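You operate a simulated robot arm through the tools that you are given. There is no shell and no other tool. Be economical: measure what you need, move in short steps, check, and stop when the job is done.

The job below is to be done with a simulated two-armed robot. You get a single attempt, and the scene is never put back.

JOB
Move the vase to the table, dust the sill and put vase and duster back.
Fine: hold the holder still while you pull the duster out. Set down upright: vase. What is to be rubbed or washed off counts as gone when no trace of it is left.
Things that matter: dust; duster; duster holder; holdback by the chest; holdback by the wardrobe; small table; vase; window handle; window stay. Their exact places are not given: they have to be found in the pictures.

The check looks at the end state, three seconds after you hand in, the way a careful person would. Anything else that was tipped, shoved, dropped, spilled or broken makes it a failure.

ROBOT AND FRAMES
Two 7-joint arms with two-finger parallel grippers on one trunk, on a base that drives. Base frame: it is fixed to the floor where the robot stands at the start and does not move with it; the origin is under the middle of the robot, x ahead of it, y to its left, z up. Lengths are in m, angles in rad, forces in N, time in s.
The left shoulder is at the start at [0.02, 0.113, 1.302], the right one opposite. With the tool pointing down near the work surface each hand reaches from about 0.1 to 0.42 m from the robot's upright axis, wherever it stands, measured 20 degrees to its own side. Places, roughly: dust [0.4, 0, 0.8]; duster (5x5x22 cm) [0.1, 0.4, 0.7]; holdback by the chest [0.2, -0.3, 0.7]; holdback by the wardrobe [0.4, 0.2, 0.7]; small table [0.2, 0.5, 0.6]; window handle [0.4, -0.4, 1.3]; window stay [0.3, -0.3, 0.9]. Payload 1.57 kg a hand.
The TCP of each hand is the grasp point between the finger pads, 0.03 m short of the fingertips. In the tool frame z runs along the fingers and y along their closing line. The gripper opens to 0.08 m. The fingers are 0.017 m wide and 0.012 m thick; the gripper's body (0.04 by 0.082 m) begins 0.08 m behind the TCP.
Orientation is told as [roll, pitch, yaw] about the base's x, y, z axes, in that order, counted from this pose: with the fingers straight down and closing along the base's y, the tool's x points along the base's -x, its y along +y and its z along -z.

CONTROLS
- The arms move only by the tool play_rows. It takes "left_deltas", "right_deltas" or both (then of equal length, played together; a hand with none holds still); each is a list that holds one entry, the list of rows, each a list of 7 numbers: the gripper command, from -1 (fully open) to 1 (shut), values between in proportion, then the shift along the base's x, y, z in mm, then the turn, a rotation vector about the base's x, y, z in rad. In form: [[[grip, tx, ty, tz, ax, ay, az], ...]]. A call has 1 to 12 rows; each row shifts and turns the commanded pose from where the row before left it. Each row takes 0.2 s and may step no farther than 0.05 m and 0.15 rad from the row before; otherwise, or with a gripper value out of range, the whole call is refused. A pose out of reach is approached as far as the arm can. The call stops where the force on the tool passes 40 N (or 10 N more than at its start, if that is more) or the arm is blocked; 0.2 s more then pass. The fingers move at their own pace (about 0.045 m/s each) and stop on an object; they squeeze with about 29 N. The grip force told is the motor's: it shows also when the fingers shut on nothing. Time passes only in rows, and 0.2 s behind the last, so rows that do not move let the fingers close. The reply holds the time, the measured pose of the TCP, the force on the tool along the base axes, the opening and the grip force, in the units named above and with some noise, with the torque about the TCP (base axes, N m) and any sound that the robot's microphone picked up, and new pictures: "pictures" is both (left out), scene, wrist or none (wrist: the cameras of the hands that moved).
- Cameras (640 x 400 px; columns grow to the right, rows downward): "scene" is now at [0.0867, -0.0019, 1.4142]; the picture's right is [0.01, -1.00, 0.00], its down [-0.77, -0.01, -0.63] and it looks along [0.63, 0.00, -0.77] (base axes); focal length 214 px, centre (320, 200). "left" rides on the left gripper at [0.072, 0.007, -0.122] in its tool frame; the picture's right is [-0.09, 1.00, 0.00], its down [-0.84, -0.08, -0.54] and it looks along [-0.54, -0.05, 0.84] (tool axes); focal length 238 px, centre (320, 200). "right" rides on the right gripper at [0.072, -0.007, -0.122] in its tool frame; the picture's right is [0.09, 1.00, 0.00], its down [-0.84, 0.08, -0.54] and it looks along [-0.54, 0.05, 0.84] (tool axes); focal length 238 px, centre (320, 200).
- move_column(by): slides the trunk up (or, below 0, down) by that many m; the arms and the scene camera ride with it, the base frame stays. It gives what a move gives, with no picture.
- roll_base(legs): drives the robot by 1 to 6 legs, each [ahead, left, turn to the left] in m, m and rad, along the robot's own axes; the way and the turn of a leg run together, so that a leg with both is an arc; at most 1.5 m and 3.142 rad a leg. The arms and the cameras ride along, it lands a little off, and it stops where it bumps. It gives what a move gives, and a new picture of the scene camera.
- aim_head(pan, tilt): turns the head with the scene camera to pan (to the left, within 1.396 rad either way) and tilt (down, from -0.506 to 1.204), counted from straight ahead of the robot. It gives what a move gives, and a new picture of the scene camera.
- pixel_to_xyz(camera, pixels): there is no depth. For up to 12 entries [column, row, z] of the newest picture of that camera ("zoom" is the newest enlarged one), the place [x, y] in the base frame at which the ray of that pixel passes the height z, good to about 0.003 m, but the place of the scene camera against the robot may be out by one fixed shift of up to 0.012 m in any direction. The clock stands still meanwhile.
- enlarge(camera, box): a new picture of the part [left, top, right, bottom] of that camera's present view, enlarged. The clock stands still meanwhile.
- job_done(): hands the job in; it is judged then, once.

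Work in short steps. Measure before you move; look again where a grasp or a placing could have gone wrong, and mend it. You have 80 turns and 260 pictures in all, those below and enlarged ones among them. Open the grippers and draw the arms clear of the work before you hand the job in, unless the task says otherwise; then end with one line.

The tools are called as name(argument=value, ...) on one line, values as JSON. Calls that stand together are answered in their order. play_rows: Moves the arms, as the interface text tells. Its arguments: {"type":"object","properties":{"left_deltas":{"type":"array","items":{"type":"array","items":{"type":"array","items":{"type":"number"}}}},"right_deltas":{"type":"array","items":{"type":"array","items":{"type":"array","items":{"type":"number"}}}},"pictures":{"type":"string","enum":["both","scene","wrist","none"]}},"required":[]} The other tools are called the same way: move_column (by) slides the trunk up or down; roll_base (legs) drives the base; aim_head (pan, tilt) turns the head that bears the scene camera; pixel_to_xyz (camera, pixels) gives the place at which the rays of pixels pass given heights; enlarge (camera, box) takes an enlarged picture of a part of a camera's view; job_done () hands the job in.

At the start:

```text
time_s: 0.0
left_ee_pos: [0.3125, 0.4095, 1.1974]
left_ee_rot: [0.001, -0.002, 0.0]
left_wrist_force: [0.0, 0.1, 0.2]
left_ft_torque: [0.07, 0.03, -0.01]
left_gripper_width: 0.0798
left_finger_force: 0.1
right_ee_pos: [0.3995, 0.0251, 1.2647]
right_ee_rot: [-0.001, 0.002, -0.001]
right_wrist_force: [0.8, -0.2, 0.6]
right_ft_torque: [-0.01, 0.02, 0.0]
right_gripper_width: 0.0802
right_finger_force: 0.1
trunk travel left (down, up): [-0.355, 0.215]
robot x, y, heading: [0.0012, -0.002, -0.001]
head pan, tilt: [0.007, 0.885]
```

scene: 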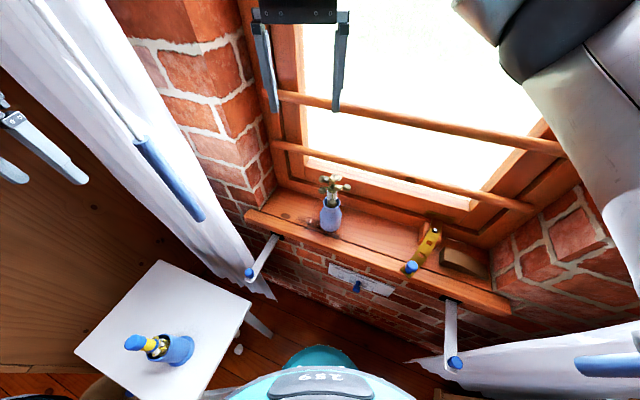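
right: 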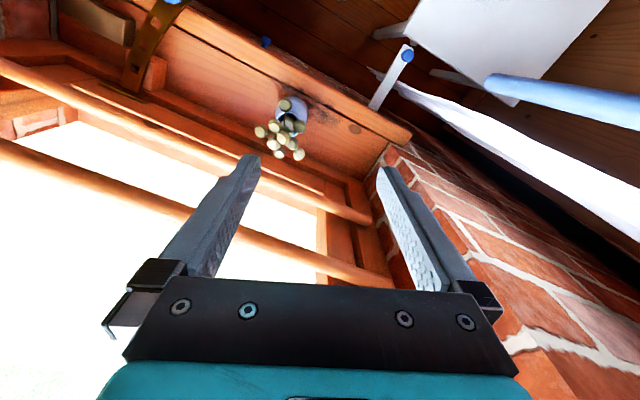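
left: 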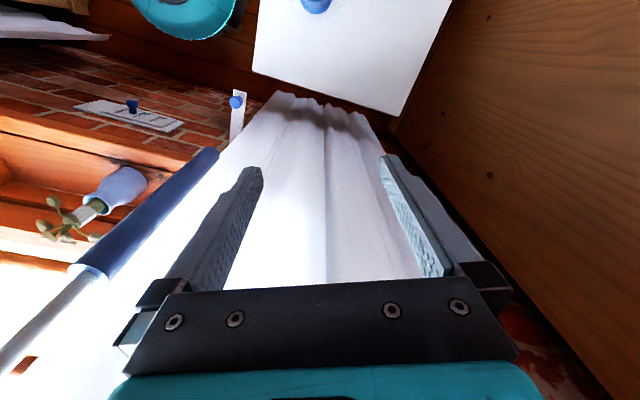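

The scene shows the vase at about (331,213) on the sill, the duster in its holder at (165,345) on the small table, and a yellow window stay at (425,245). I'll enlarge the sill and the table to see the details.

enlarge(camera="scene", box=[230, 150, 520, 330])

enlarge(camera="scene", box=[60, 240, 300, 390])

pixel_to_xyz(camera="scene", pixels=[[331, 230, 0.8], [248, 215, 0.8], [510, 310, 0.8], [275, 190, 0.8], [180, 360, 0.6], [160, 262, 0.6], [250, 300, 0.6], [77, 352, 0.6], [250, 272, 0.7], [456, 362, 0.7], [140, 342, 0.75], [410, 268, 0.85]])

```text
2.21 times, centred on (375, 240) of scene
```

zoom: 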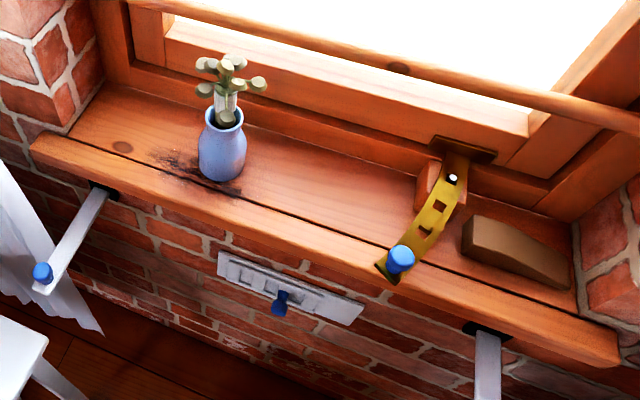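

```text
2.67 times, centred on (180, 315) of scene
```

zoom: 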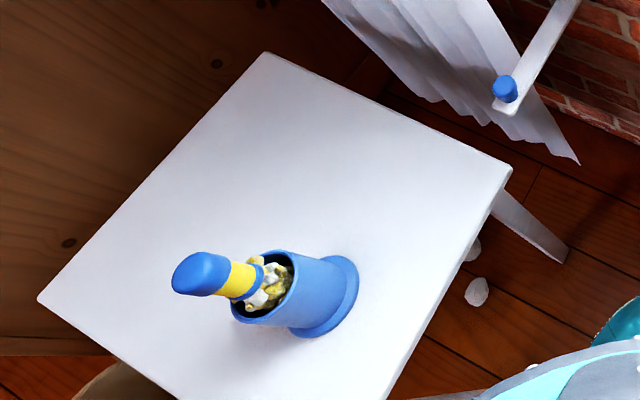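

```text
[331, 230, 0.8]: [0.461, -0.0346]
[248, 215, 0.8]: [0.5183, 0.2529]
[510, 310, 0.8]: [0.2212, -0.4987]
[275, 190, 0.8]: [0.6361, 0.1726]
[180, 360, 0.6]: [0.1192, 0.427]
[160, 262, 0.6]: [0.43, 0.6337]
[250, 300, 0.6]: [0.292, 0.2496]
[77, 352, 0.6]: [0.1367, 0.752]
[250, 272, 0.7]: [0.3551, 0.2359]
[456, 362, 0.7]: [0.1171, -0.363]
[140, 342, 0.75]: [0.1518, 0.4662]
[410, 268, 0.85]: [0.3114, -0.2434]
```

I'll look around at the surroundings (window, handle, curtains) with the head raised before moving the arms.

aim_head(pan=-0.4, tilt=0.3)

aim_head(pan=0.9, tilt=0.7)

```text
time_s: 1.0
left_ee_pos: [0.3135, 0.4091, 1.1976]
left_ee_rot: [-0.001, 0.001, 0.002]
left_wrist_force: [-0.1, -1.1, 0.1]
left_ft_torque: [-0.01, 0.0, -0.04]
left_gripper_width: 0.08
left_finger_force: 0.0
right_ee_pos: [0.3997, 0.0254, 1.2643]
right_ee_rot: [-0.003, 0.001, 0.0]
right_wrist_force: [0.2, 0.8, -0.2]
right_ft_torque: [0.01, 0.0, 0.0]
right_gripper_width: 0.0798
right_finger_force: 0.1
trunk travel left (down, up): [-0.355, 0.215]
robot x, y, heading: [0.0003, -0.0031, 0.006]
head pan, tilt: [-0.4, 0.3]
```

scene: 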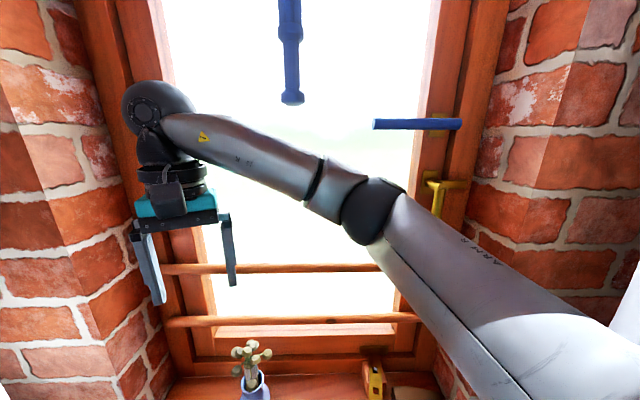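

```text
time_s: 2.5
left_ee_pos: [0.3125, 0.4093, 1.1977]
left_ee_rot: [-0.001, -0.001, 0.001]
left_wrist_force: [0.5, -0.9, 0.7]
left_ft_torque: [-0.04, -0.03, 0.02]
left_gripper_width: 0.0801
left_finger_force: 0.1
right_ee_pos: [0.4004, 0.0245, 1.2632]
right_ee_rot: [0.001, 0.001, -0.001]
right_wrist_force: [0.9, -0.3, 0.4]
right_ft_torque: [0.02, -0.01, 0.0]
right_gripper_width: 0.0801
right_finger_force: 0.0
trunk travel left (down, up): [-0.355, 0.215]
robot x, y, heading: [-0.0031, 0.0041, 0.002]
head pan, tilt: [0.901, 0.7]
```

scene: 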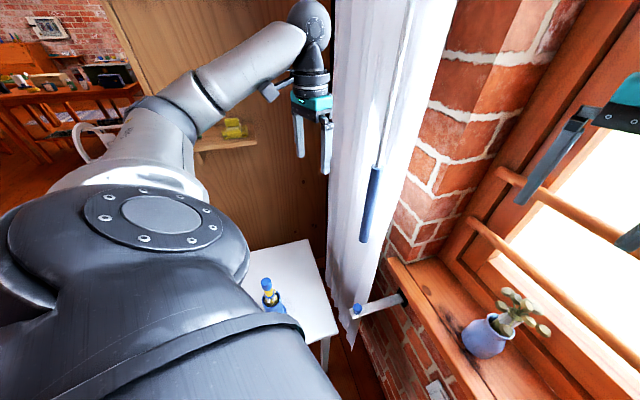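

The table top triangulates to z≈0.60 and the left curtain wand's low end to about (0.35,0.27,1.03). I'll bring the right hand down and back while tilting its fingers forward, to look at the vase and measure it.

play_rows(right_deltas=[[[-1, -20, -8, -30, 0, -0.12, 0], [-1, -20, -8, -30, 0, -0.12, 0], [-1, -20, -8, -30, 0, -0.12, 0], [-1, -20, -8, -30, 0, -0.12, 0], [-1, -20, -8, -30, 0, -0.12, 0], [-1, -20, -8, -30, 0, -0.12, 0]]], pictures="wrist")

aim_head(pan=0.0, tilt=0.885)

```text
time_s: 3.9
left_ee_pos: [0.3114, 0.41, 1.1955]
left_ee_rot: [0.0, 0.0, -0.001]
left_wrist_force: [-0.5, 0.5, -0.9]
left_ft_torque: [-0.03, -0.01, 0.0]
left_gripper_width: 0.0801
left_finger_force: 0.0
right_ee_pos: [0.2923, -0.0055, 1.0785]
right_ee_rot: [-0.002, -0.722, 0.0]
right_wrist_force: [0.5, 0.4, 1.3]
right_ft_torque: [0.0, 0.03, 0.02]
right_gripper_width: 0.0801
right_finger_force: 0.1
right hand out of reach, approached as far as the arm can: row 6
trunk travel left (down, up): [-0.355, 0.215]
robot x, y, heading: [0.0006, 0.0008, -0.003]
head pan, tilt: [0.901, 0.7]
```

right: 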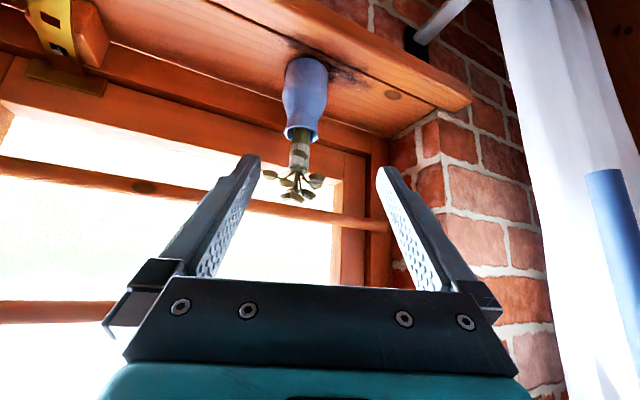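

```text
time_s: 5.1
left_ee_pos: [0.3117, 0.4088, 1.1977]
left_ee_rot: [0.001, 0.0, -0.001]
left_wrist_force: [0.2, 0.3, 0.2]
left_ft_torque: [0.01, 0.03, 0.03]
left_gripper_width: 0.0798
left_finger_force: 0.1
right_ee_pos: [0.2919, -0.0078, 1.0778]
right_ee_rot: [-0.002, -0.718, -0.001]
right_wrist_force: [-0.1, -0.3, 0.3]
right_ft_torque: [-0.05, 0.02, 0.02]
right_gripper_width: 0.08
right_finger_force: 0.1
trunk travel left (down, up): [-0.355, 0.215]
robot x, y, heading: [0.0033, -0.0011, 0.005]
head pan, tilt: [0.0, 0.885]
```

scene: 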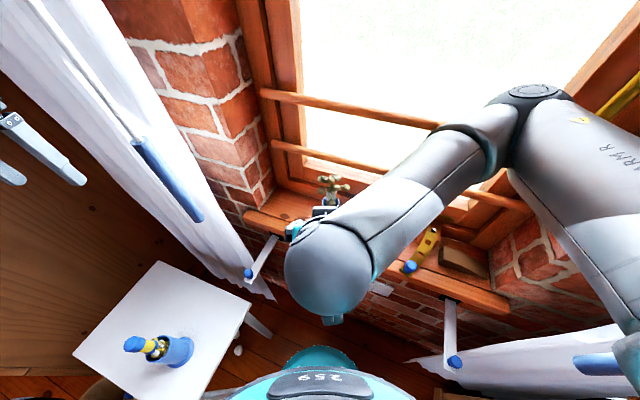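

Vase in the right camera: base about (306,65), rim about (300,128). I'll intersect these rays at several heights with the earlier scene rays.

pixel_to_xyz(camera="right", pixels=[[306, 68, 0.8], [306, 68, 0.85], [306, 68, 0.9], [301, 128, 0.9], [301, 128, 0.95], [301, 128, 1.0], [470, 98, 0.8], [470, 98, 0.85], [470, 98, 0.9], [284, 90, 0.9], [328, 90, 0.9]])

enlarge(camera="right", box=[180, 20, 480, 210])

```text
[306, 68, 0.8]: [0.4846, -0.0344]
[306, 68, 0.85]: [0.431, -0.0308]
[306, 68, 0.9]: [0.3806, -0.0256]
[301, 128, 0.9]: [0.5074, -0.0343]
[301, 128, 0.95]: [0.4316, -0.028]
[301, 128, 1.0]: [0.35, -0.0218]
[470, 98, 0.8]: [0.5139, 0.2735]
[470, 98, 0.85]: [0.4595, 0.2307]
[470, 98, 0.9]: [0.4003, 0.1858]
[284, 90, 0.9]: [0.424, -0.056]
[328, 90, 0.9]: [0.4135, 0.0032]
```

```text
2.11 times, centred on (330, 115) of right
```

zoom: 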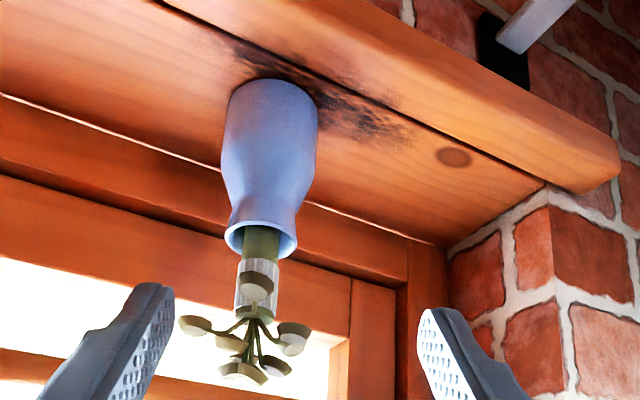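

Estimates: sill top z≈0.83, vase axis ≈(0.475,−0.036), rim z≈0.92, neck about 4.5 cm wide at z≈0.895. I'll go to a pre-grasp in front of the neck with the fingers tilted forward.

play_rows(right_deltas=[[[-1, 20, -5, -30, 0, -0.07, 0], [-1, 20, -5, -30, 0, -0.07, 0], [-1, 20, -4, -30, 0, -0.07, 0], [-1, 15, -2, -30, 0, -0.07, 0], [-1, 15, 0, -28, 0, -0.07, 0]]], pictures="both")

```text
time_s: 6.3
left_ee_pos: [0.3129, 0.4096, 1.1977]
left_ee_rot: [0.001, 0.001, -0.001]
left_wrist_force: [0.2, -0.4, 0.3]
left_ft_torque: [-0.01, 0.0, 0.03]
left_gripper_width: 0.0799
left_finger_force: 0.0
right_ee_pos: [0.3841, -0.0073, 0.9402]
right_ee_rot: [-0.005, -1.071, -0.001]
right_wrist_force: [0.0, -0.5, 0.7]
right_ft_torque: [-0.01, 0.03, 0.01]
right_gripper_width: 0.0799
right_finger_force: 0.0
right hand out of reach, approached as far as the arm can: row 5
trunk travel left (down, up): [-0.355, 0.215]
robot x, y, heading: [-0.0001, -0.0016, -0.004]
head pan, tilt: [0.0, 0.885]
```

scene: 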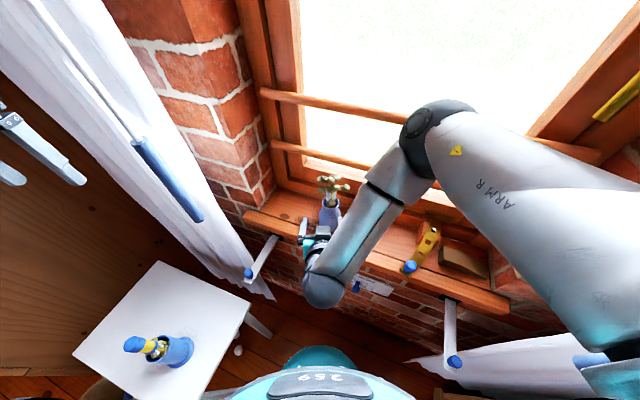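
right: 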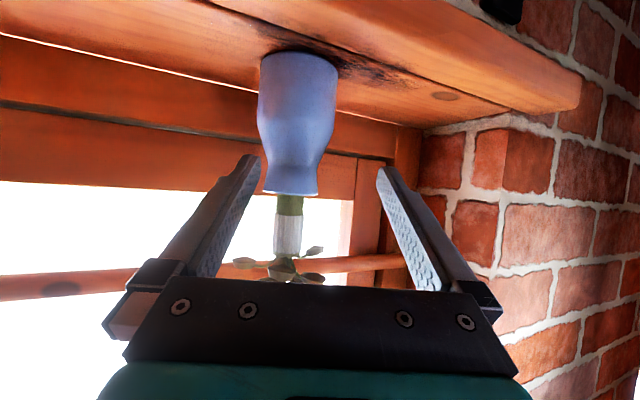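

The hand is 3 cm left of the vase's line (it was limited close to the body). I'll move forward in small steps with fingers still short of the vase and check the y error.

play_rows(right_deltas=[[[-1, 10, -10, 0, 0, 0, 0], [-1, 5, -5, 0, 0, 0, 0], [-1, 0, 0, 0, 0, 0, 0]]], pictures="wrist")

```text
time_s: 7.1
left_ee_pos: [0.3128, 0.408, 1.1971]
left_ee_rot: [-0.001, 0.0, -0.001]
left_wrist_force: [-0.2, 0.5, 0.3]
left_ft_torque: [0.0, 0.03, 0.02]
left_gripper_width: 0.08
left_finger_force: 0.0
right_ee_pos: [0.3996, -0.0099, 0.9466]
right_ee_rot: [-0.005, -1.067, -0.001]
right_wrist_force: [0.0, -0.4, -0.5]
right_ft_torque: [0.01, -0.01, -0.02]
right_gripper_width: 0.0801
right_finger_force: 0.0
right hand out of reach, approached as far as the arm can: row 1, 2
trunk travel left (down, up): [-0.355, 0.215]
robot x, y, heading: [0.0011, -0.0015, 0.002]
head pan, tilt: [0.0, 0.885]
```

right: 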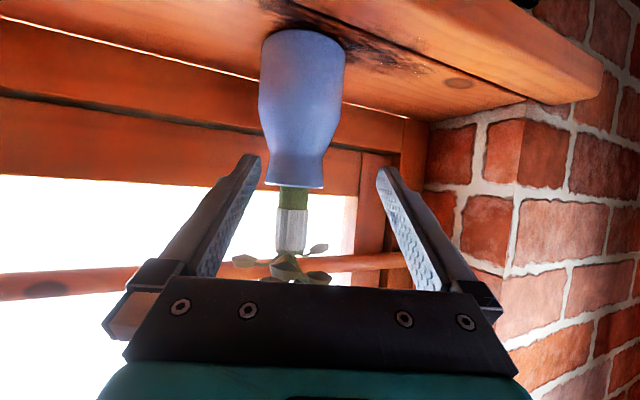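

The right arm is cramped by its side limits. I'll back the base off 5 cm and turn 0.3 rad left so the vase lies to the robot's right front.

roll_base(legs=[[-0.06, 0, 0], [0, 0, 0.3]])

```text
time_s: 9.0
left_ee_pos: [0.1149, 0.4849, 1.1969]
left_ee_rot: [0.0, 0.001, 0.304]
left_wrist_force: [0.7, -0.1, -0.2]
left_ft_torque: [0.0, 0.01, -0.03]
left_gripper_width: 0.08
left_finger_force: 0.1
right_ee_pos: [0.3241, 0.1104, 0.947]
right_ee_rot: [-0.005, -1.069, 0.305]
right_wrist_force: [0.2, -0.7, -0.4]
right_ft_torque: [0.02, 0.04, 0.01]
right_gripper_width: 0.0799
right_finger_force: 0.0
trunk travel left (down, up): [-0.355, 0.215]
robot x, y, heading: [-0.061, -0.0023, 0.3]
head pan, tilt: [0.0, 0.885]
```

scene: 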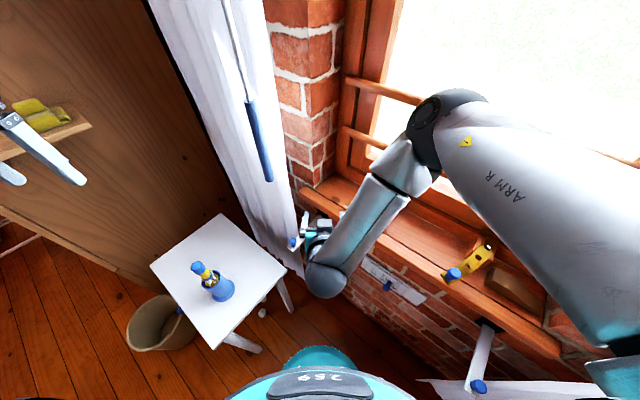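

Now I move the right hand to a pre-grasp in front of the vase at y≈−0.036 and yaw back to point along +x.

play_rows(right_deltas=[[[-1, 8, -29, -6, 0, 0, -0.06], [-1, 8, -29, -6, 0, 0, -0.06], [-1, 8, -29, -6, 0, 0, -0.06], [-1, 8, -29, -6, 0, 0, -0.06], [-1, 8, -29, -6, 0, 0, -0.06], [-1, 0, 0, 0, 0, 0, 0]]], pictures="both")

```text
time_s: 10.4
left_ee_pos: [0.1147, 0.4835, 1.1969]
left_ee_rot: [0.002, -0.001, 0.303]
left_wrist_force: [-0.1, 0.9, -0.9]
left_ft_torque: [0.0, 0.02, 0.02]
left_gripper_width: 0.08
left_finger_force: 0.0
right_ee_pos: [0.3576, -0.0007, 0.9363]
right_ee_rot: [-0.011, -1.066, 0.004]
right_wrist_force: [0.0, -0.3, -0.2]
right_ft_torque: [-0.01, -0.05, 0.02]
right_gripper_width: 0.0799
right_finger_force: 0.2
right hand out of reach, approached as far as the arm can: row 1, 2, 3, 4, 5
trunk travel left (down, up): [-0.355, 0.215]
robot x, y, heading: [-0.0612, -0.0017, 0.307]
head pan, tilt: [0.0, 0.885]
```

scene: 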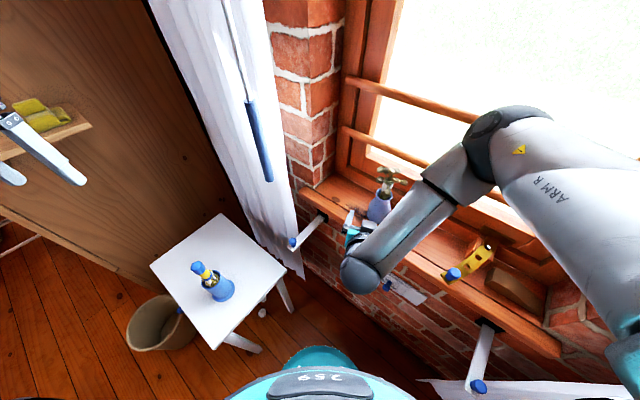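
right: 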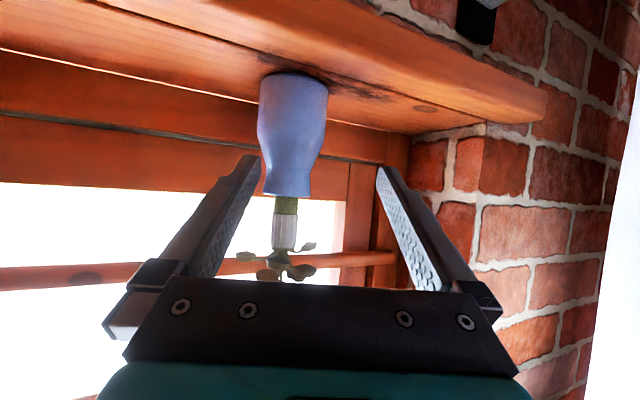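

The arm seems limited by folding (wrist too near the shoulder), so I'll back the base off another 12 cm to let the arm extend more.

roll_base(legs=[[-0.12, 0, 0]])

play_rows(right_deltas=[[[-1, 20, 0, 0, 0, 0, 0], [-1, 20, 0, 0, 0, 0, 0], [-1, 20, 0, 0, 0, 0, 0], [-1, 0, 0, 0, 0, 0, 0]]], pictures="wrist")

```text
time_s: 11.6
left_ee_pos: [0.0006, 0.4487, 1.1984]
left_ee_rot: [-0.002, -0.003, 0.305]
left_wrist_force: [-0.2, -0.2, -0.4]
left_ft_torque: [0.01, -0.03, 0.02]
left_gripper_width: 0.0801
left_finger_force: 0.3
right_ee_pos: [0.2427, -0.0351, 0.9369]
right_ee_rot: [-0.008, -1.067, 0.004]
right_wrist_force: [-0.2, 0.4, -0.6]
right_ft_torque: [0.03, -0.01, 0.02]
right_gripper_width: 0.0798
right_finger_force: 0.0
trunk travel left (down, up): [-0.355, 0.215]
robot x, y, heading: [-0.173, -0.0342, 0.309]
head pan, tilt: [0.0, 0.885]
```

scene: 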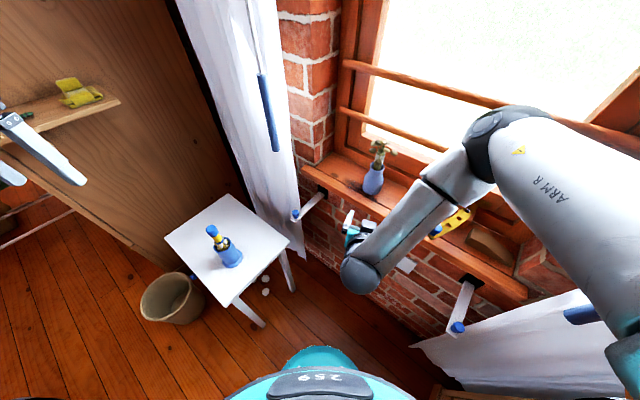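

```text
time_s: 12.6
left_ee_pos: [0.0017, 0.4474, 1.1992]
left_ee_rot: [-0.001, 0.001, 0.306]
left_wrist_force: [0.8, -0.7, 0.6]
left_ft_torque: [0.03, 0.0, -0.01]
left_gripper_width: 0.08
left_finger_force: 0.1
right_ee_pos: [0.3038, -0.0338, 0.9373]
right_ee_rot: [-0.015, -1.062, 0.006]
right_wrist_force: [-0.2, -1.1, 0.0]
right_ft_torque: [-0.02, 0.03, 0.0]
right_gripper_width: 0.08
right_finger_force: 0.1
trunk travel left (down, up): [-0.355, 0.215]
robot x, y, heading: [-0.1772, -0.0346, 0.302]
head pan, tilt: [0.0, 0.885]
```

right: 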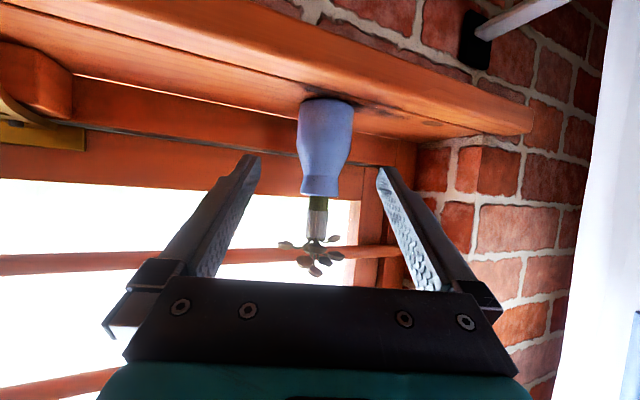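

The hand now moves freely, with the vase centred at column ~322. I'll measure the vase from both cameras again.

pixel_to_xyz(camera="right", pixels=[[326, 104, 0.82], [326, 104, 0.83], [326, 104, 0.84], [320, 190, 0.91], [320, 190, 0.92], [320, 190, 0.93]])

enlarge(camera="scene", box=[320, 130, 450, 230])

pixel_to_xyz(camera="scene", pixels=[[376, 170, 0.91], [376, 170, 0.92], [376, 170, 0.93], [372, 191, 0.82], [372, 191, 0.83], [372, 191, 0.84]])

```text
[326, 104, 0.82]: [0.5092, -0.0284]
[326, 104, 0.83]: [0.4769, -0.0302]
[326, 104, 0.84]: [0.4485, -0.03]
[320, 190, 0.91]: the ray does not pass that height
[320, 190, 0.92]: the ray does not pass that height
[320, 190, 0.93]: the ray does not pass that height
```

```text
4.00 times, centred on (385, 180) of scene
```

zoom: 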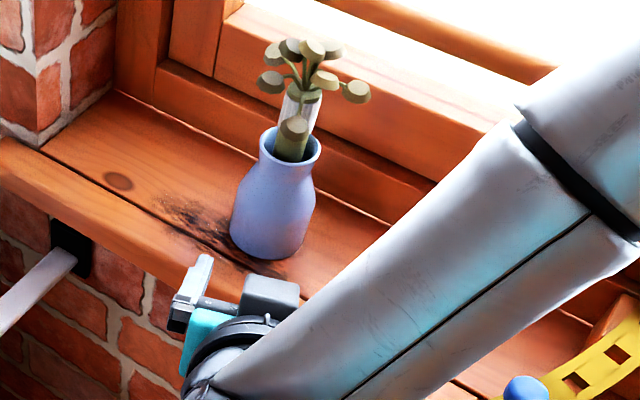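

```text
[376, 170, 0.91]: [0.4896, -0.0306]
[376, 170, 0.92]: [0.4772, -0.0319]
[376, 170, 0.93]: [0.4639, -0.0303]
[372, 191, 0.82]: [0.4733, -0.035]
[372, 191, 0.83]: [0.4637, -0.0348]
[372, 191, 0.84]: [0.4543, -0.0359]
```

Refined: rim z≈0.945, sill z≈0.835, axis ≈(0.468,−0.033). The fingers straddle the vase symmetrically, so I advance to the neck at z≈0.917.

play_rows(right_deltas=[[[-1, 33, 0, -4, 0, 0, 0], [-1, 33, 0, -4, 0, 0, 0], [-1, 33, 0, -4, 0, 0, 0], [-1, 33, 0, -4, 0, 0, 0], [-1, 20, 0, -3, 0, 0, 0], [-1, 0, 0, 0, 0, 0, 0]]], pictures="both")

enlarge(camera="scene", box=[320, 130, 450, 230])

```text
time_s: 14.0
left_ee_pos: [0.0019, 0.4482, 1.1978]
left_ee_rot: [0.001, 0.0, 0.305]
left_wrist_force: [-0.8, 0.1, 0.0]
left_ft_torque: [0.0, 0.01, -0.03]
left_gripper_width: 0.0798
left_finger_force: 0.1
right_ee_pos: [0.4565, -0.0355, 0.919]
right_ee_rot: [-0.01, -1.066, 0.005]
right_wrist_force: [0.7, 0.1, -0.5]
right_ft_torque: [-0.04, -0.03, -0.06]
right_gripper_width: 0.0799
right_finger_force: 0.0
trunk travel left (down, up): [-0.355, 0.215]
robot x, y, heading: [-0.175, -0.0329, 0.305]
head pan, tilt: [0.0, 0.885]
```

scene: 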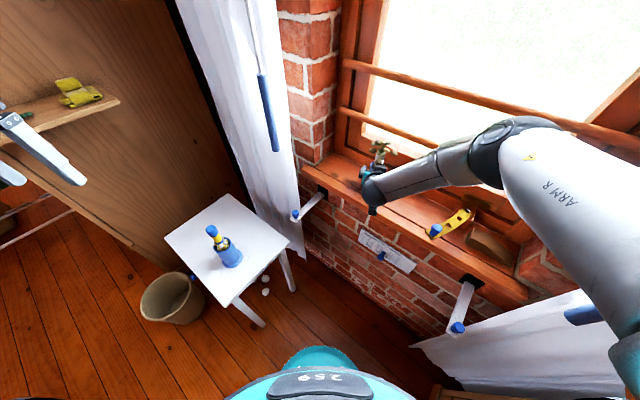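
right: 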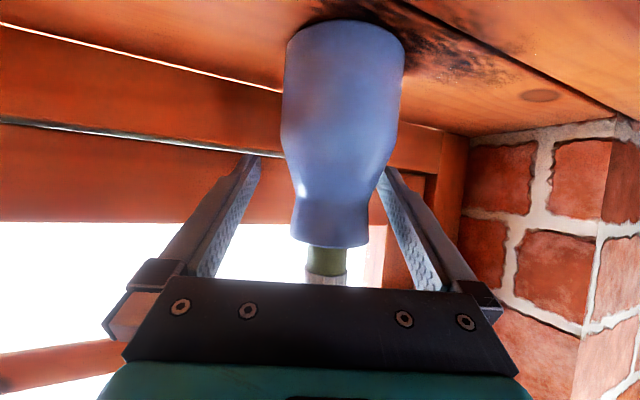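

```text
4.00 times, centred on (385, 180) of scene
```

zoom: 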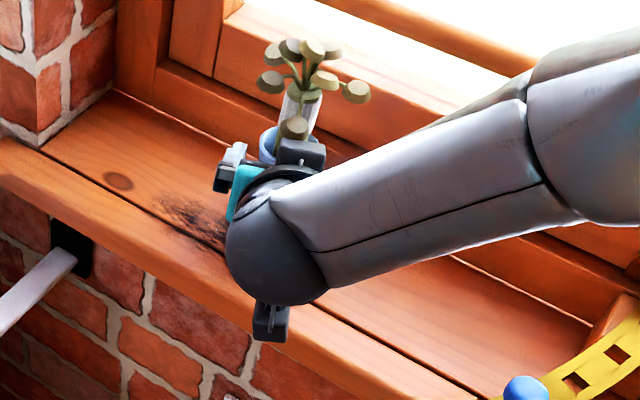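

The vase sits ~9 mm to the right of the finger centre in the picture and the neck is slightly above the TCP line. I shift +y 9 mm, up 8 mm, forward 8 mm, then close gently.

play_rows(right_deltas=[[[-1, 8, 9, 8, 0, 0, 0], [-0.3, 0, 0, 0, 0, 0, 0], [0.2, 0, 0, 0, 0, 0, 0], [0.5, 0, 0, 0, 0, 0, 0], [1, 0, 0, 0, 0, 0, 0], [1, 0, 0, 0, 0, 0, 0], [1, 0, 0, 0, 0, 0, 0]]], pictures="wrist")

```text
time_s: 15.6
left_ee_pos: [0.002, 0.4482, 1.1985]
left_ee_rot: [0.0, 0.0, 0.306]
left_wrist_force: [0.3, 0.0, -0.6]
left_ft_torque: [0.0, -0.02, 0.01]
left_gripper_width: 0.0801
left_finger_force: 0.0
right_ee_pos: [0.4653, -0.0281, 0.927]
right_ee_rot: [-0.011, -1.067, 0.006]
right_wrist_force: [0.6, -1.3, 0.2]
right_ft_torque: [0.03, -0.02, -0.01]
right_gripper_width: 0.0439
right_finger_force: 28.9
trunk travel left (down, up): [-0.355, 0.215]
robot x, y, heading: [-0.1705, -0.0365, 0.301]
head pan, tilt: [0.0, 0.885]
```

right: 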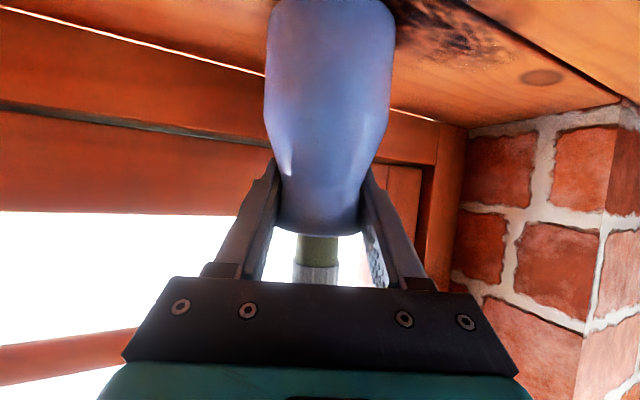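

Gripped at 44 mm. Lift 4 cm and draw back, clear of the sill.

play_rows(right_deltas=[[[1, 0, 0, 15, 0, 0, 0], [1, 0, 0, 20, 0, 0, 0], [1, 0, 0, 20, 0, 0, 0], [1, -30, 0, 10, 0, 0, 0], [1, -35, 0, 0, 0, 0, 0], [1, -35, 0, 0, 0, 0, 0], [1, -35, 0, 0, 0, 0, 0], [1, 0, 0, 0, 0, 0, 0]]], pictures="both")

enlarge(camera="scene", box=[300, 140, 500, 265])

```text
time_s: 17.4
left_ee_pos: [0.0027, 0.4481, 1.1969]
left_ee_rot: [0.0, 0.001, 0.305]
left_wrist_force: [0.4, -0.5, 0.5]
left_ft_torque: [0.01, 0.0, 0.03]
left_gripper_width: 0.0799
left_finger_force: 0.1
right_ee_pos: [0.3298, -0.0282, 0.9899]
right_ee_rot: [-0.009, -1.067, 0.006]
right_wrist_force: [-0.1, -0.3, -3.5]
right_ft_torque: [0.03, -0.02, -0.01]
right_gripper_width: 0.0439
right_finger_force: 28.8
trunk travel left (down, up): [-0.355, 0.215]
robot x, y, heading: [-0.1706, -0.035, 0.305]
head pan, tilt: [0.0, 0.885]
```

scene: 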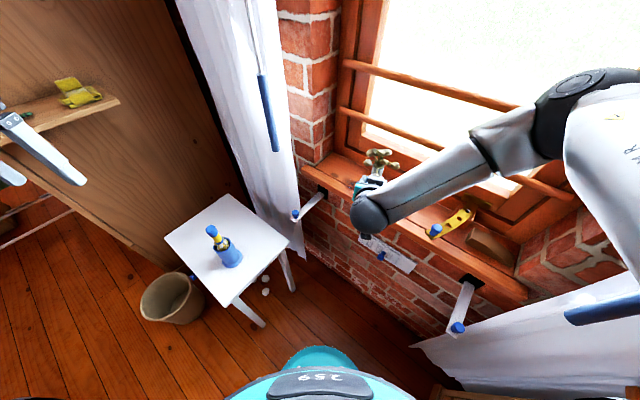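
right: 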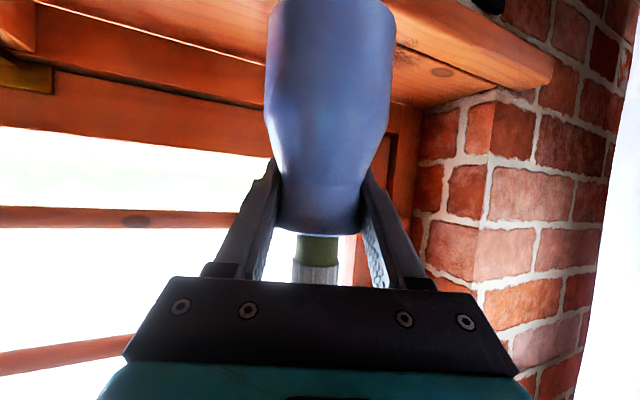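

```text
3.20 times, centred on (400, 202) of scene
```

zoom: 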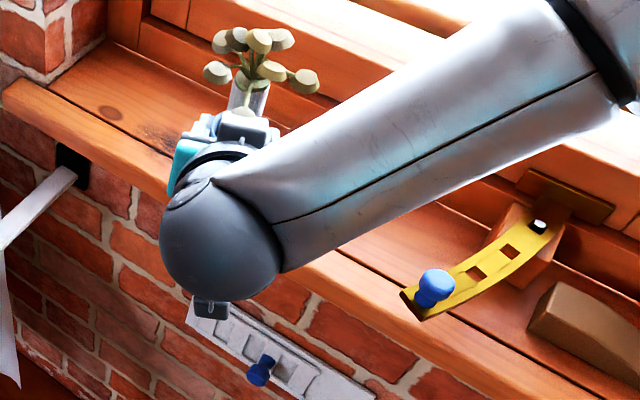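

The vase is held securely. Before turning toward the table I check the wardrobe panel, shelf and bin positions so the left arm clears them.

pixel_to_xyz(camera="scene", pixels=[[150, 265, 0.0], [20, 165, 0.0], [120, 102, 0.8], [120, 102, 1.0], [120, 102, 1.2], [172, 300, 0.2], [230, 250, 0.6], [228, 262, 0.6], [164, 237, 0.6], [306, 250, 0.6], [228, 305, 0.6]])

aim_head(pan=0.9, tilt=0.75)

```text
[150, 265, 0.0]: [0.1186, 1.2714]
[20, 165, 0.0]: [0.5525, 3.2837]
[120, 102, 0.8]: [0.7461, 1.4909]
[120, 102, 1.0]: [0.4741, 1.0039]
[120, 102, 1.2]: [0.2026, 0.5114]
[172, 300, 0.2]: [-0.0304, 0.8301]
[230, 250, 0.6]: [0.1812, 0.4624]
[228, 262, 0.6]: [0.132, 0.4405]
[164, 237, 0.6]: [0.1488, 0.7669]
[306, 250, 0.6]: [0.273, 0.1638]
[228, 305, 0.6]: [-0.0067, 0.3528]
```

```text
time_s: 18.6
left_ee_pos: [0.0018, 0.4485, 1.1977]
left_ee_rot: [-0.001, 0.0, 0.306]
left_wrist_force: [-0.3, 0.2, -0.3]
left_ft_torque: [-0.01, -0.02, 0.02]
left_gripper_width: 0.08
left_finger_force: 0.0
right_ee_pos: [0.3314, -0.026, 0.9895]
right_ee_rot: [-0.01, -1.064, 0.005]
right_wrist_force: [0.3, 0.2, -3.0]
right_ft_torque: [0.0, -0.03, 0.0]
right_gripper_width: 0.0439
right_finger_force: 28.6
trunk travel left (down, up): [-0.355, 0.215]
robot x, y, heading: [-0.1735, -0.0388, 0.306]
head pan, tilt: [0.901, 0.75]
```

scene: 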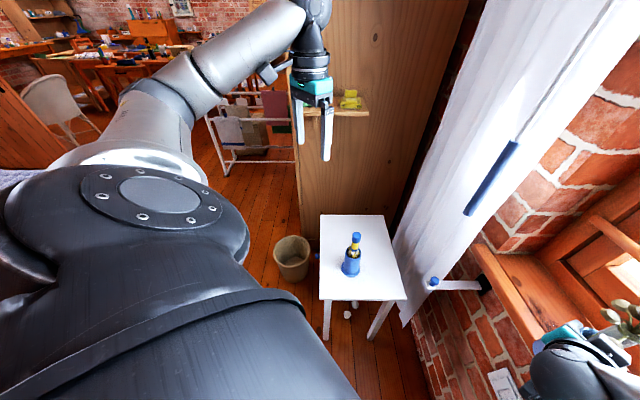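

Clear space to the left of the robot. I back off 8 cm (to keep the vase clear of the curtain wand) and turn 0.845 rad toward the table.

roll_base(legs=[[-0.08, 0, 0], [0, 0, 0.845]])

aim_head(pan=0.0, tilt=0.8)

```text
time_s: 21.9
left_ee_pos: [-0.4995, 0.3914, 1.1972]
left_ee_rot: [0.0, 0.0, 1.157]
left_wrist_force: [-0.3, -0.6, 0.1]
left_ft_torque: [0.0, -0.01, -0.01]
left_gripper_width: 0.0799
left_finger_force: 0.1
right_ee_pos: [0.0759, 0.3261, 0.9898]
right_ee_rot: [-0.011, -1.066, 0.858]
right_wrist_force: [-0.2, 0.2, -2.6]
right_ft_torque: [0.06, -0.04, 0.02]
right_gripper_width: 0.0439
right_finger_force: 28.8
trunk travel left (down, up): [-0.355, 0.215]
robot x, y, heading: [-0.2505, -0.0586, 1.151]
head pan, tilt: [0.901, 0.75]
```

scene: 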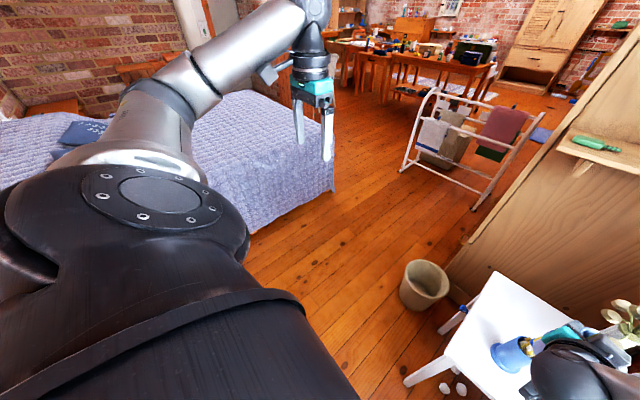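

```text
time_s: 23.1
left_ee_pos: [-0.4978, 0.3904, 1.1968]
left_ee_rot: [-0.001, 0.001, 1.156]
left_wrist_force: [-0.1, -0.1, 0.0]
left_ft_torque: [-0.02, 0.02, 0.03]
left_gripper_width: 0.08
left_finger_force: 0.1
right_ee_pos: [0.0767, 0.3259, 0.9899]
right_ee_rot: [-0.009, -1.064, 0.857]
right_wrist_force: [-0.6, 0.1, -2.2]
right_ft_torque: [0.01, 0.0, 0.01]
right_gripper_width: 0.0437
right_finger_force: 29.5
trunk travel left (down, up): [-0.355, 0.215]
robot x, y, heading: [-0.2503, -0.0572, 1.158]
head pan, tilt: [0.0, 0.799]
```

scene: 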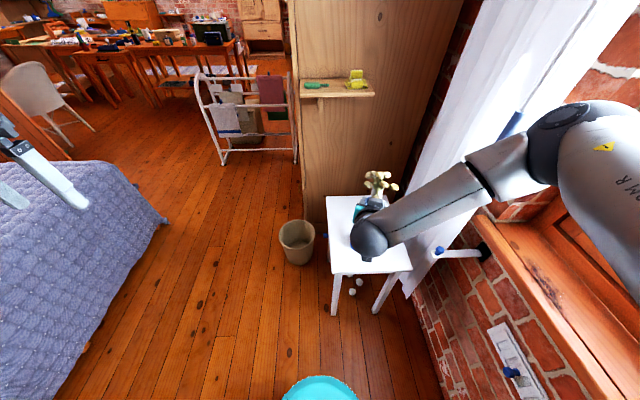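

The elbow is close to the wand/curtain from this side, so I'd rather approach the table from the −x side. I check the elbow, bed edge and bin locations.

pixel_to_xyz(camera="scene", pixels=[[555, 130, 1.15], [555, 130, 1.25], [555, 130, 1.05], [165, 220, 0.5], [60, 398, 0.5], [90, 345, 0.0], [297, 265, 0.0], [297, 230, 0.25], [318, 220, 0.0], [375, 88, 1.0], [375, 88, 0.9]])

enlarge(camera="scene", box=[270, 150, 530, 320])

```text
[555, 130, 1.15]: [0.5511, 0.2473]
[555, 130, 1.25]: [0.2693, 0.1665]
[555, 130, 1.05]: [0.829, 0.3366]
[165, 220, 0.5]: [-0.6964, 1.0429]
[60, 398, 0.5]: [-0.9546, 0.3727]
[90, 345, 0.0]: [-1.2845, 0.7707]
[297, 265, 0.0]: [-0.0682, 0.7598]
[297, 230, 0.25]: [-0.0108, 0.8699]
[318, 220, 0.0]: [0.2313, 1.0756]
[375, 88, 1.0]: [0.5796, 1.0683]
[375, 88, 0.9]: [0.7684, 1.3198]
```

```text
2.35 times, centred on (400, 235) of scene
```

zoom: 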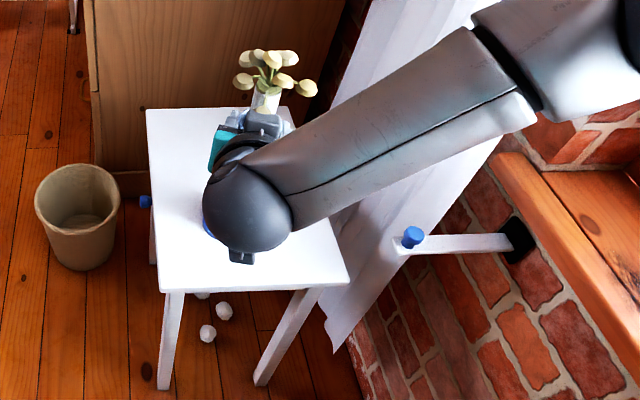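

Free space on the −x side is confirmed (bin at about (−0.02,0.82), bed beyond x<−0.6). I turn right to heading 0.25 and slide left to about (−0.32,0.50).

roll_base(legs=[[0, 0, -0.905], [0.0, 0.3, 0], [0.07, 0.258, 0]])

```text
time_s: 29.0
left_ee_pos: [-0.0976, 0.966, 1.1979]
left_ee_rot: [0.0, -0.001, 0.23]
left_wrist_force: [-0.2, 0.4, 0.2]
left_ft_torque: [-0.06, 0.0, 0.01]
left_gripper_width: 0.0801
left_finger_force: 0.0
right_ee_pos: [0.1956, 0.4655, 0.9897]
right_ee_rot: [-0.012, -1.064, -0.069]
right_wrist_force: [-0.3, 0.5, -2.5]
right_ft_torque: [-0.02, -0.04, -0.04]
right_gripper_width: 0.0437
right_finger_force: 29.4
trunk travel left (down, up): [-0.355, 0.215]
robot x, y, heading: [-0.3121, 0.4903, 0.23]
head pan, tilt: [0.0, 0.799]
```

scene: 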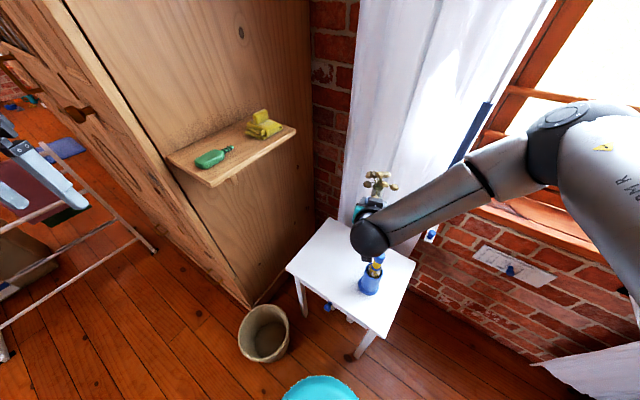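

Now beside the table with everything clear. I measure the table corners and holder base from here and move the vase forward to the free far corner of the table.

pixel_to_xyz(camera="scene", pixels=[[376, 338, 0.6], [286, 268, 0.6], [335, 218, 0.6], [415, 263, 0.6], [368, 287, 0.6], [376, 258, 0.82]])

enlarge(camera="scene", box=[270, 160, 480, 350])

```text
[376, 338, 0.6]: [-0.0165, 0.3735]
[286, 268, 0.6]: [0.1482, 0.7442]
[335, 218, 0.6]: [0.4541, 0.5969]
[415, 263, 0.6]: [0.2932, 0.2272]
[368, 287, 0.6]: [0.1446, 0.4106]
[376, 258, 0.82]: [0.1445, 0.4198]
```

```text
2.11 times, centred on (375, 255) of scene
```

zoom: 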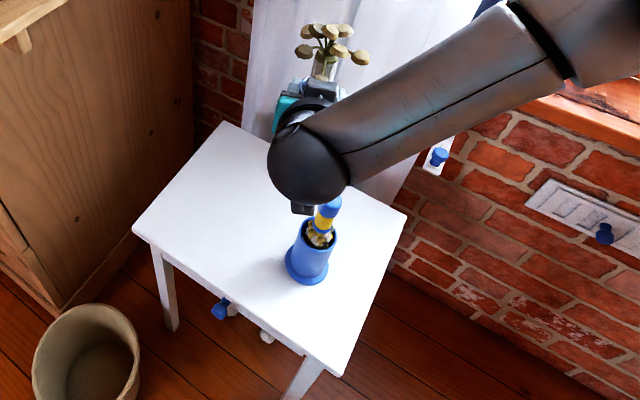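

Table corners are consistent (z 0.60, centre ≈(0.22,0.485)) and the holder sits at ≈(0.143,0.412) with duster top ≈0.82. I'll put the vase at ≈(0.22,0.62), away from the holder: shift the base slightly left, then move the hand over the spot at height.

roll_base(legs=[[0, 0.06, 0]])

play_rows(right_deltas=[[[1, 6, 20, 0, 0, 0, 0], [1, 6, 25, 0, 0, 0, 0], [1, 6, 25, 0, 0, 0, 0], [1, 6, 25, 0, 0, 0, 0], [1, 0, 0, 0, 0, 0, 0]]], pictures="scene")

```text
time_s: 30.0
left_ee_pos: [-0.112, 1.0238, 1.1974]
left_ee_rot: [0.0, 0.001, 0.229]
left_wrist_force: [0.2, 0.6, -0.4]
left_ft_torque: [-0.04, 0.0, -0.02]
left_gripper_width: 0.0799
left_finger_force: 0.0
right_ee_pos: [0.1822, 0.5238, 0.9908]
right_ee_rot: [-0.011, -1.065, -0.068]
right_wrist_force: [0.0, 0.3, -3.3]
right_ft_torque: [-0.03, -0.02, -0.03]
right_gripper_width: 0.0436
right_finger_force: 29.3
trunk travel left (down, up): [-0.355, 0.215]
robot x, y, heading: [-0.3249, 0.5532, 0.232]
head pan, tilt: [0.0, 0.799]
```

scene: 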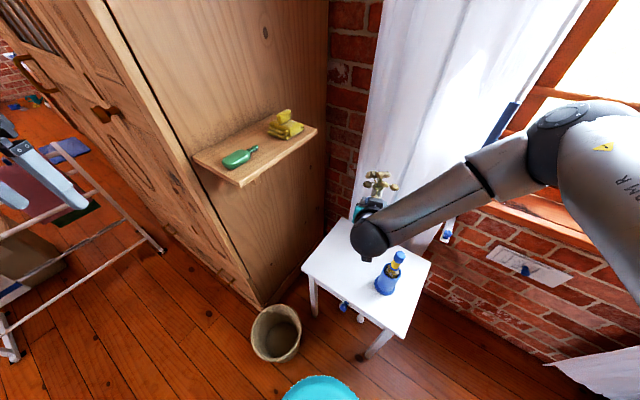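

```text
time_s: 31.2
left_ee_pos: [-0.111, 1.0236, 1.197]
left_ee_rot: [0.001, -0.001, 0.23]
left_wrist_force: [0.6, -0.1, -0.1]
left_ft_torque: [-0.04, 0.01, -0.02]
left_gripper_width: 0.0802
left_finger_force: 0.1
right_ee_pos: [0.2053, 0.6178, 0.9896]
right_ee_rot: [-0.009, -1.063, -0.07]
right_wrist_force: [0.5, 0.1, -2.1]
right_ft_torque: [0.0, -0.03, -0.03]
right_gripper_width: 0.0435
right_finger_force: 28.7
trunk travel left (down, up): [-0.355, 0.215]
robot x, y, heading: [-0.3257, 0.5549, 0.233]
head pan, tilt: [0.0, 0.799]
```

scene: 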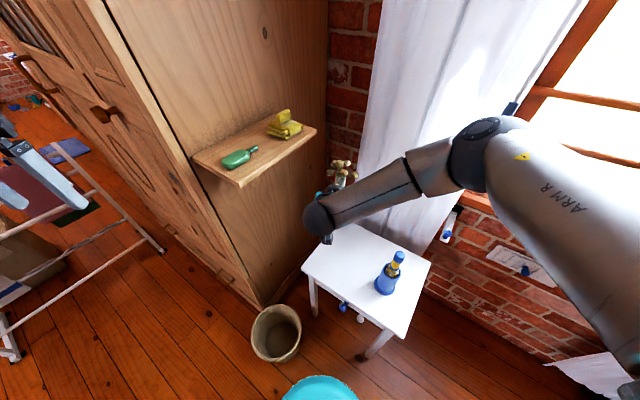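

The hand is over the spot (0.21,0.62), clear of the holder. I lower the trunk 0.15 m, then check.

move_column(by=-0.15)

play_rows(right_deltas=[[[1, 2, 0, -25, 0, 0, 0], [1, 2, 0, -25, 0, 0, 0], [1, 2, 0, -25, 0, 0, 0], [1, 2, 0, -20, 0, 0, 0], [1, 0, 0, 0, 0, 0, 0]]], pictures="both")

```text
time_s: 32.9
left_ee_pos: [-0.111, 1.0239, 1.0464]
left_ee_rot: [0.001, 0.0, 0.23]
left_wrist_force: [0.5, -0.6, -0.2]
left_ft_torque: [0.01, 0.01, 0.01]
left_gripper_width: 0.0801
left_finger_force: 0.0
right_ee_pos: [0.2061, 0.6179, 0.8385]
right_ee_rot: [-0.01, -1.065, -0.071]
right_wrist_force: [0.3, -0.8, -1.3]
right_ft_torque: [0.01, -0.01, 0.0]
right_gripper_width: 0.044
right_finger_force: 29.0
trunk travel left (down, up): [-0.205, 0.365]
robot x, y, heading: [-0.3259, 0.5544, 0.232]
head pan, tilt: [0.0, 0.799]
```

```text
time_s: 34.1
left_ee_pos: [-0.1109, 1.0233, 1.0463]
left_ee_rot: [-0.001, 0.001, 0.231]
left_wrist_force: [-0.1, 0.8, 0.1]
left_ft_torque: [0.03, -0.02, 0.0]
left_gripper_width: 0.0801
left_finger_force: 0.1
right_ee_pos: [0.2126, 0.6198, 0.7446]
right_ee_rot: [-0.01, -1.065, -0.07]
right_wrist_force: [0.7, -0.8, -1.7]
right_ft_torque: [0.0, -0.03, 0.02]
right_gripper_width: 0.0438
right_finger_force: 28.9
trunk travel left (down, up): [-0.205, 0.365]
robot x, y, heading: [-0.3234, 0.5539, 0.231]
head pan, tilt: [0.0, 0.799]
```

scene: 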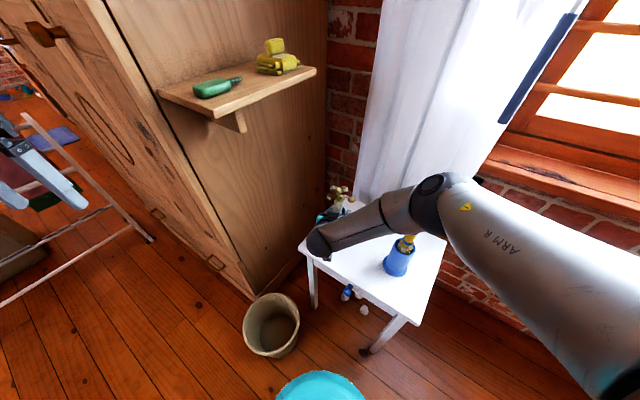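
right: 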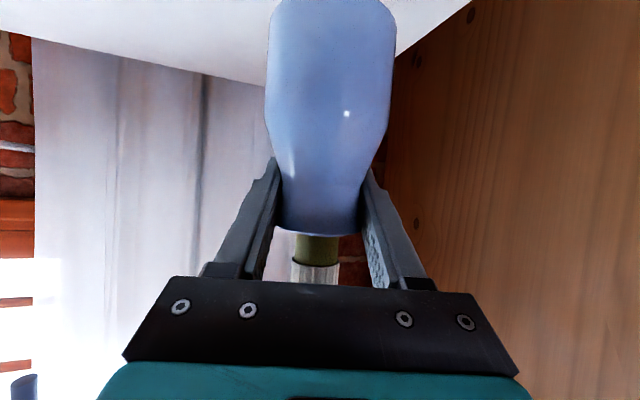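

The forearm crosses in front of the duster top in the picture; I enlarge to judge the clearance.

enlarge(camera="scene", box=[290, 160, 480, 290])

pixel_to_xyz(camera="scene", pixels=[[397, 263, 0.6], [407, 243, 0.7], [400, 228, 0.9], [400, 228, 1.0], [430, 205, 0.9], [430, 205, 1.0], [320, 245, 0.8], [320, 245, 0.85]])

```text
3.08 times, centred on (385, 225) of scene
```

zoom: 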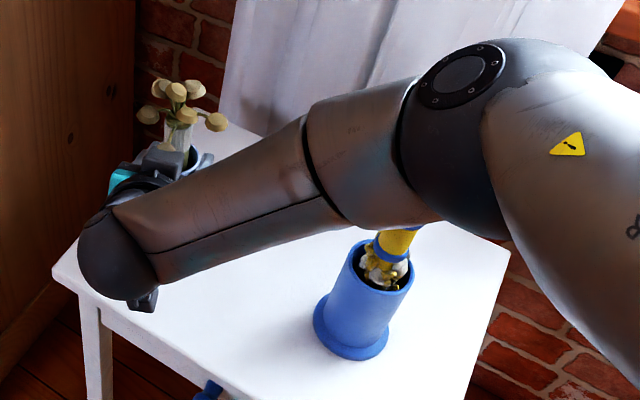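

```text
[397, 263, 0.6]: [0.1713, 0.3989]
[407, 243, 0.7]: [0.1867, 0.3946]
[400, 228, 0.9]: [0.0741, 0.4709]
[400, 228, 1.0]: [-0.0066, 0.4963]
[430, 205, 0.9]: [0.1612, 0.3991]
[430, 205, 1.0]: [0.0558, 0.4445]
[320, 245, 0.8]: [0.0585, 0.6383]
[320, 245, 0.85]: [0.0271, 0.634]
```

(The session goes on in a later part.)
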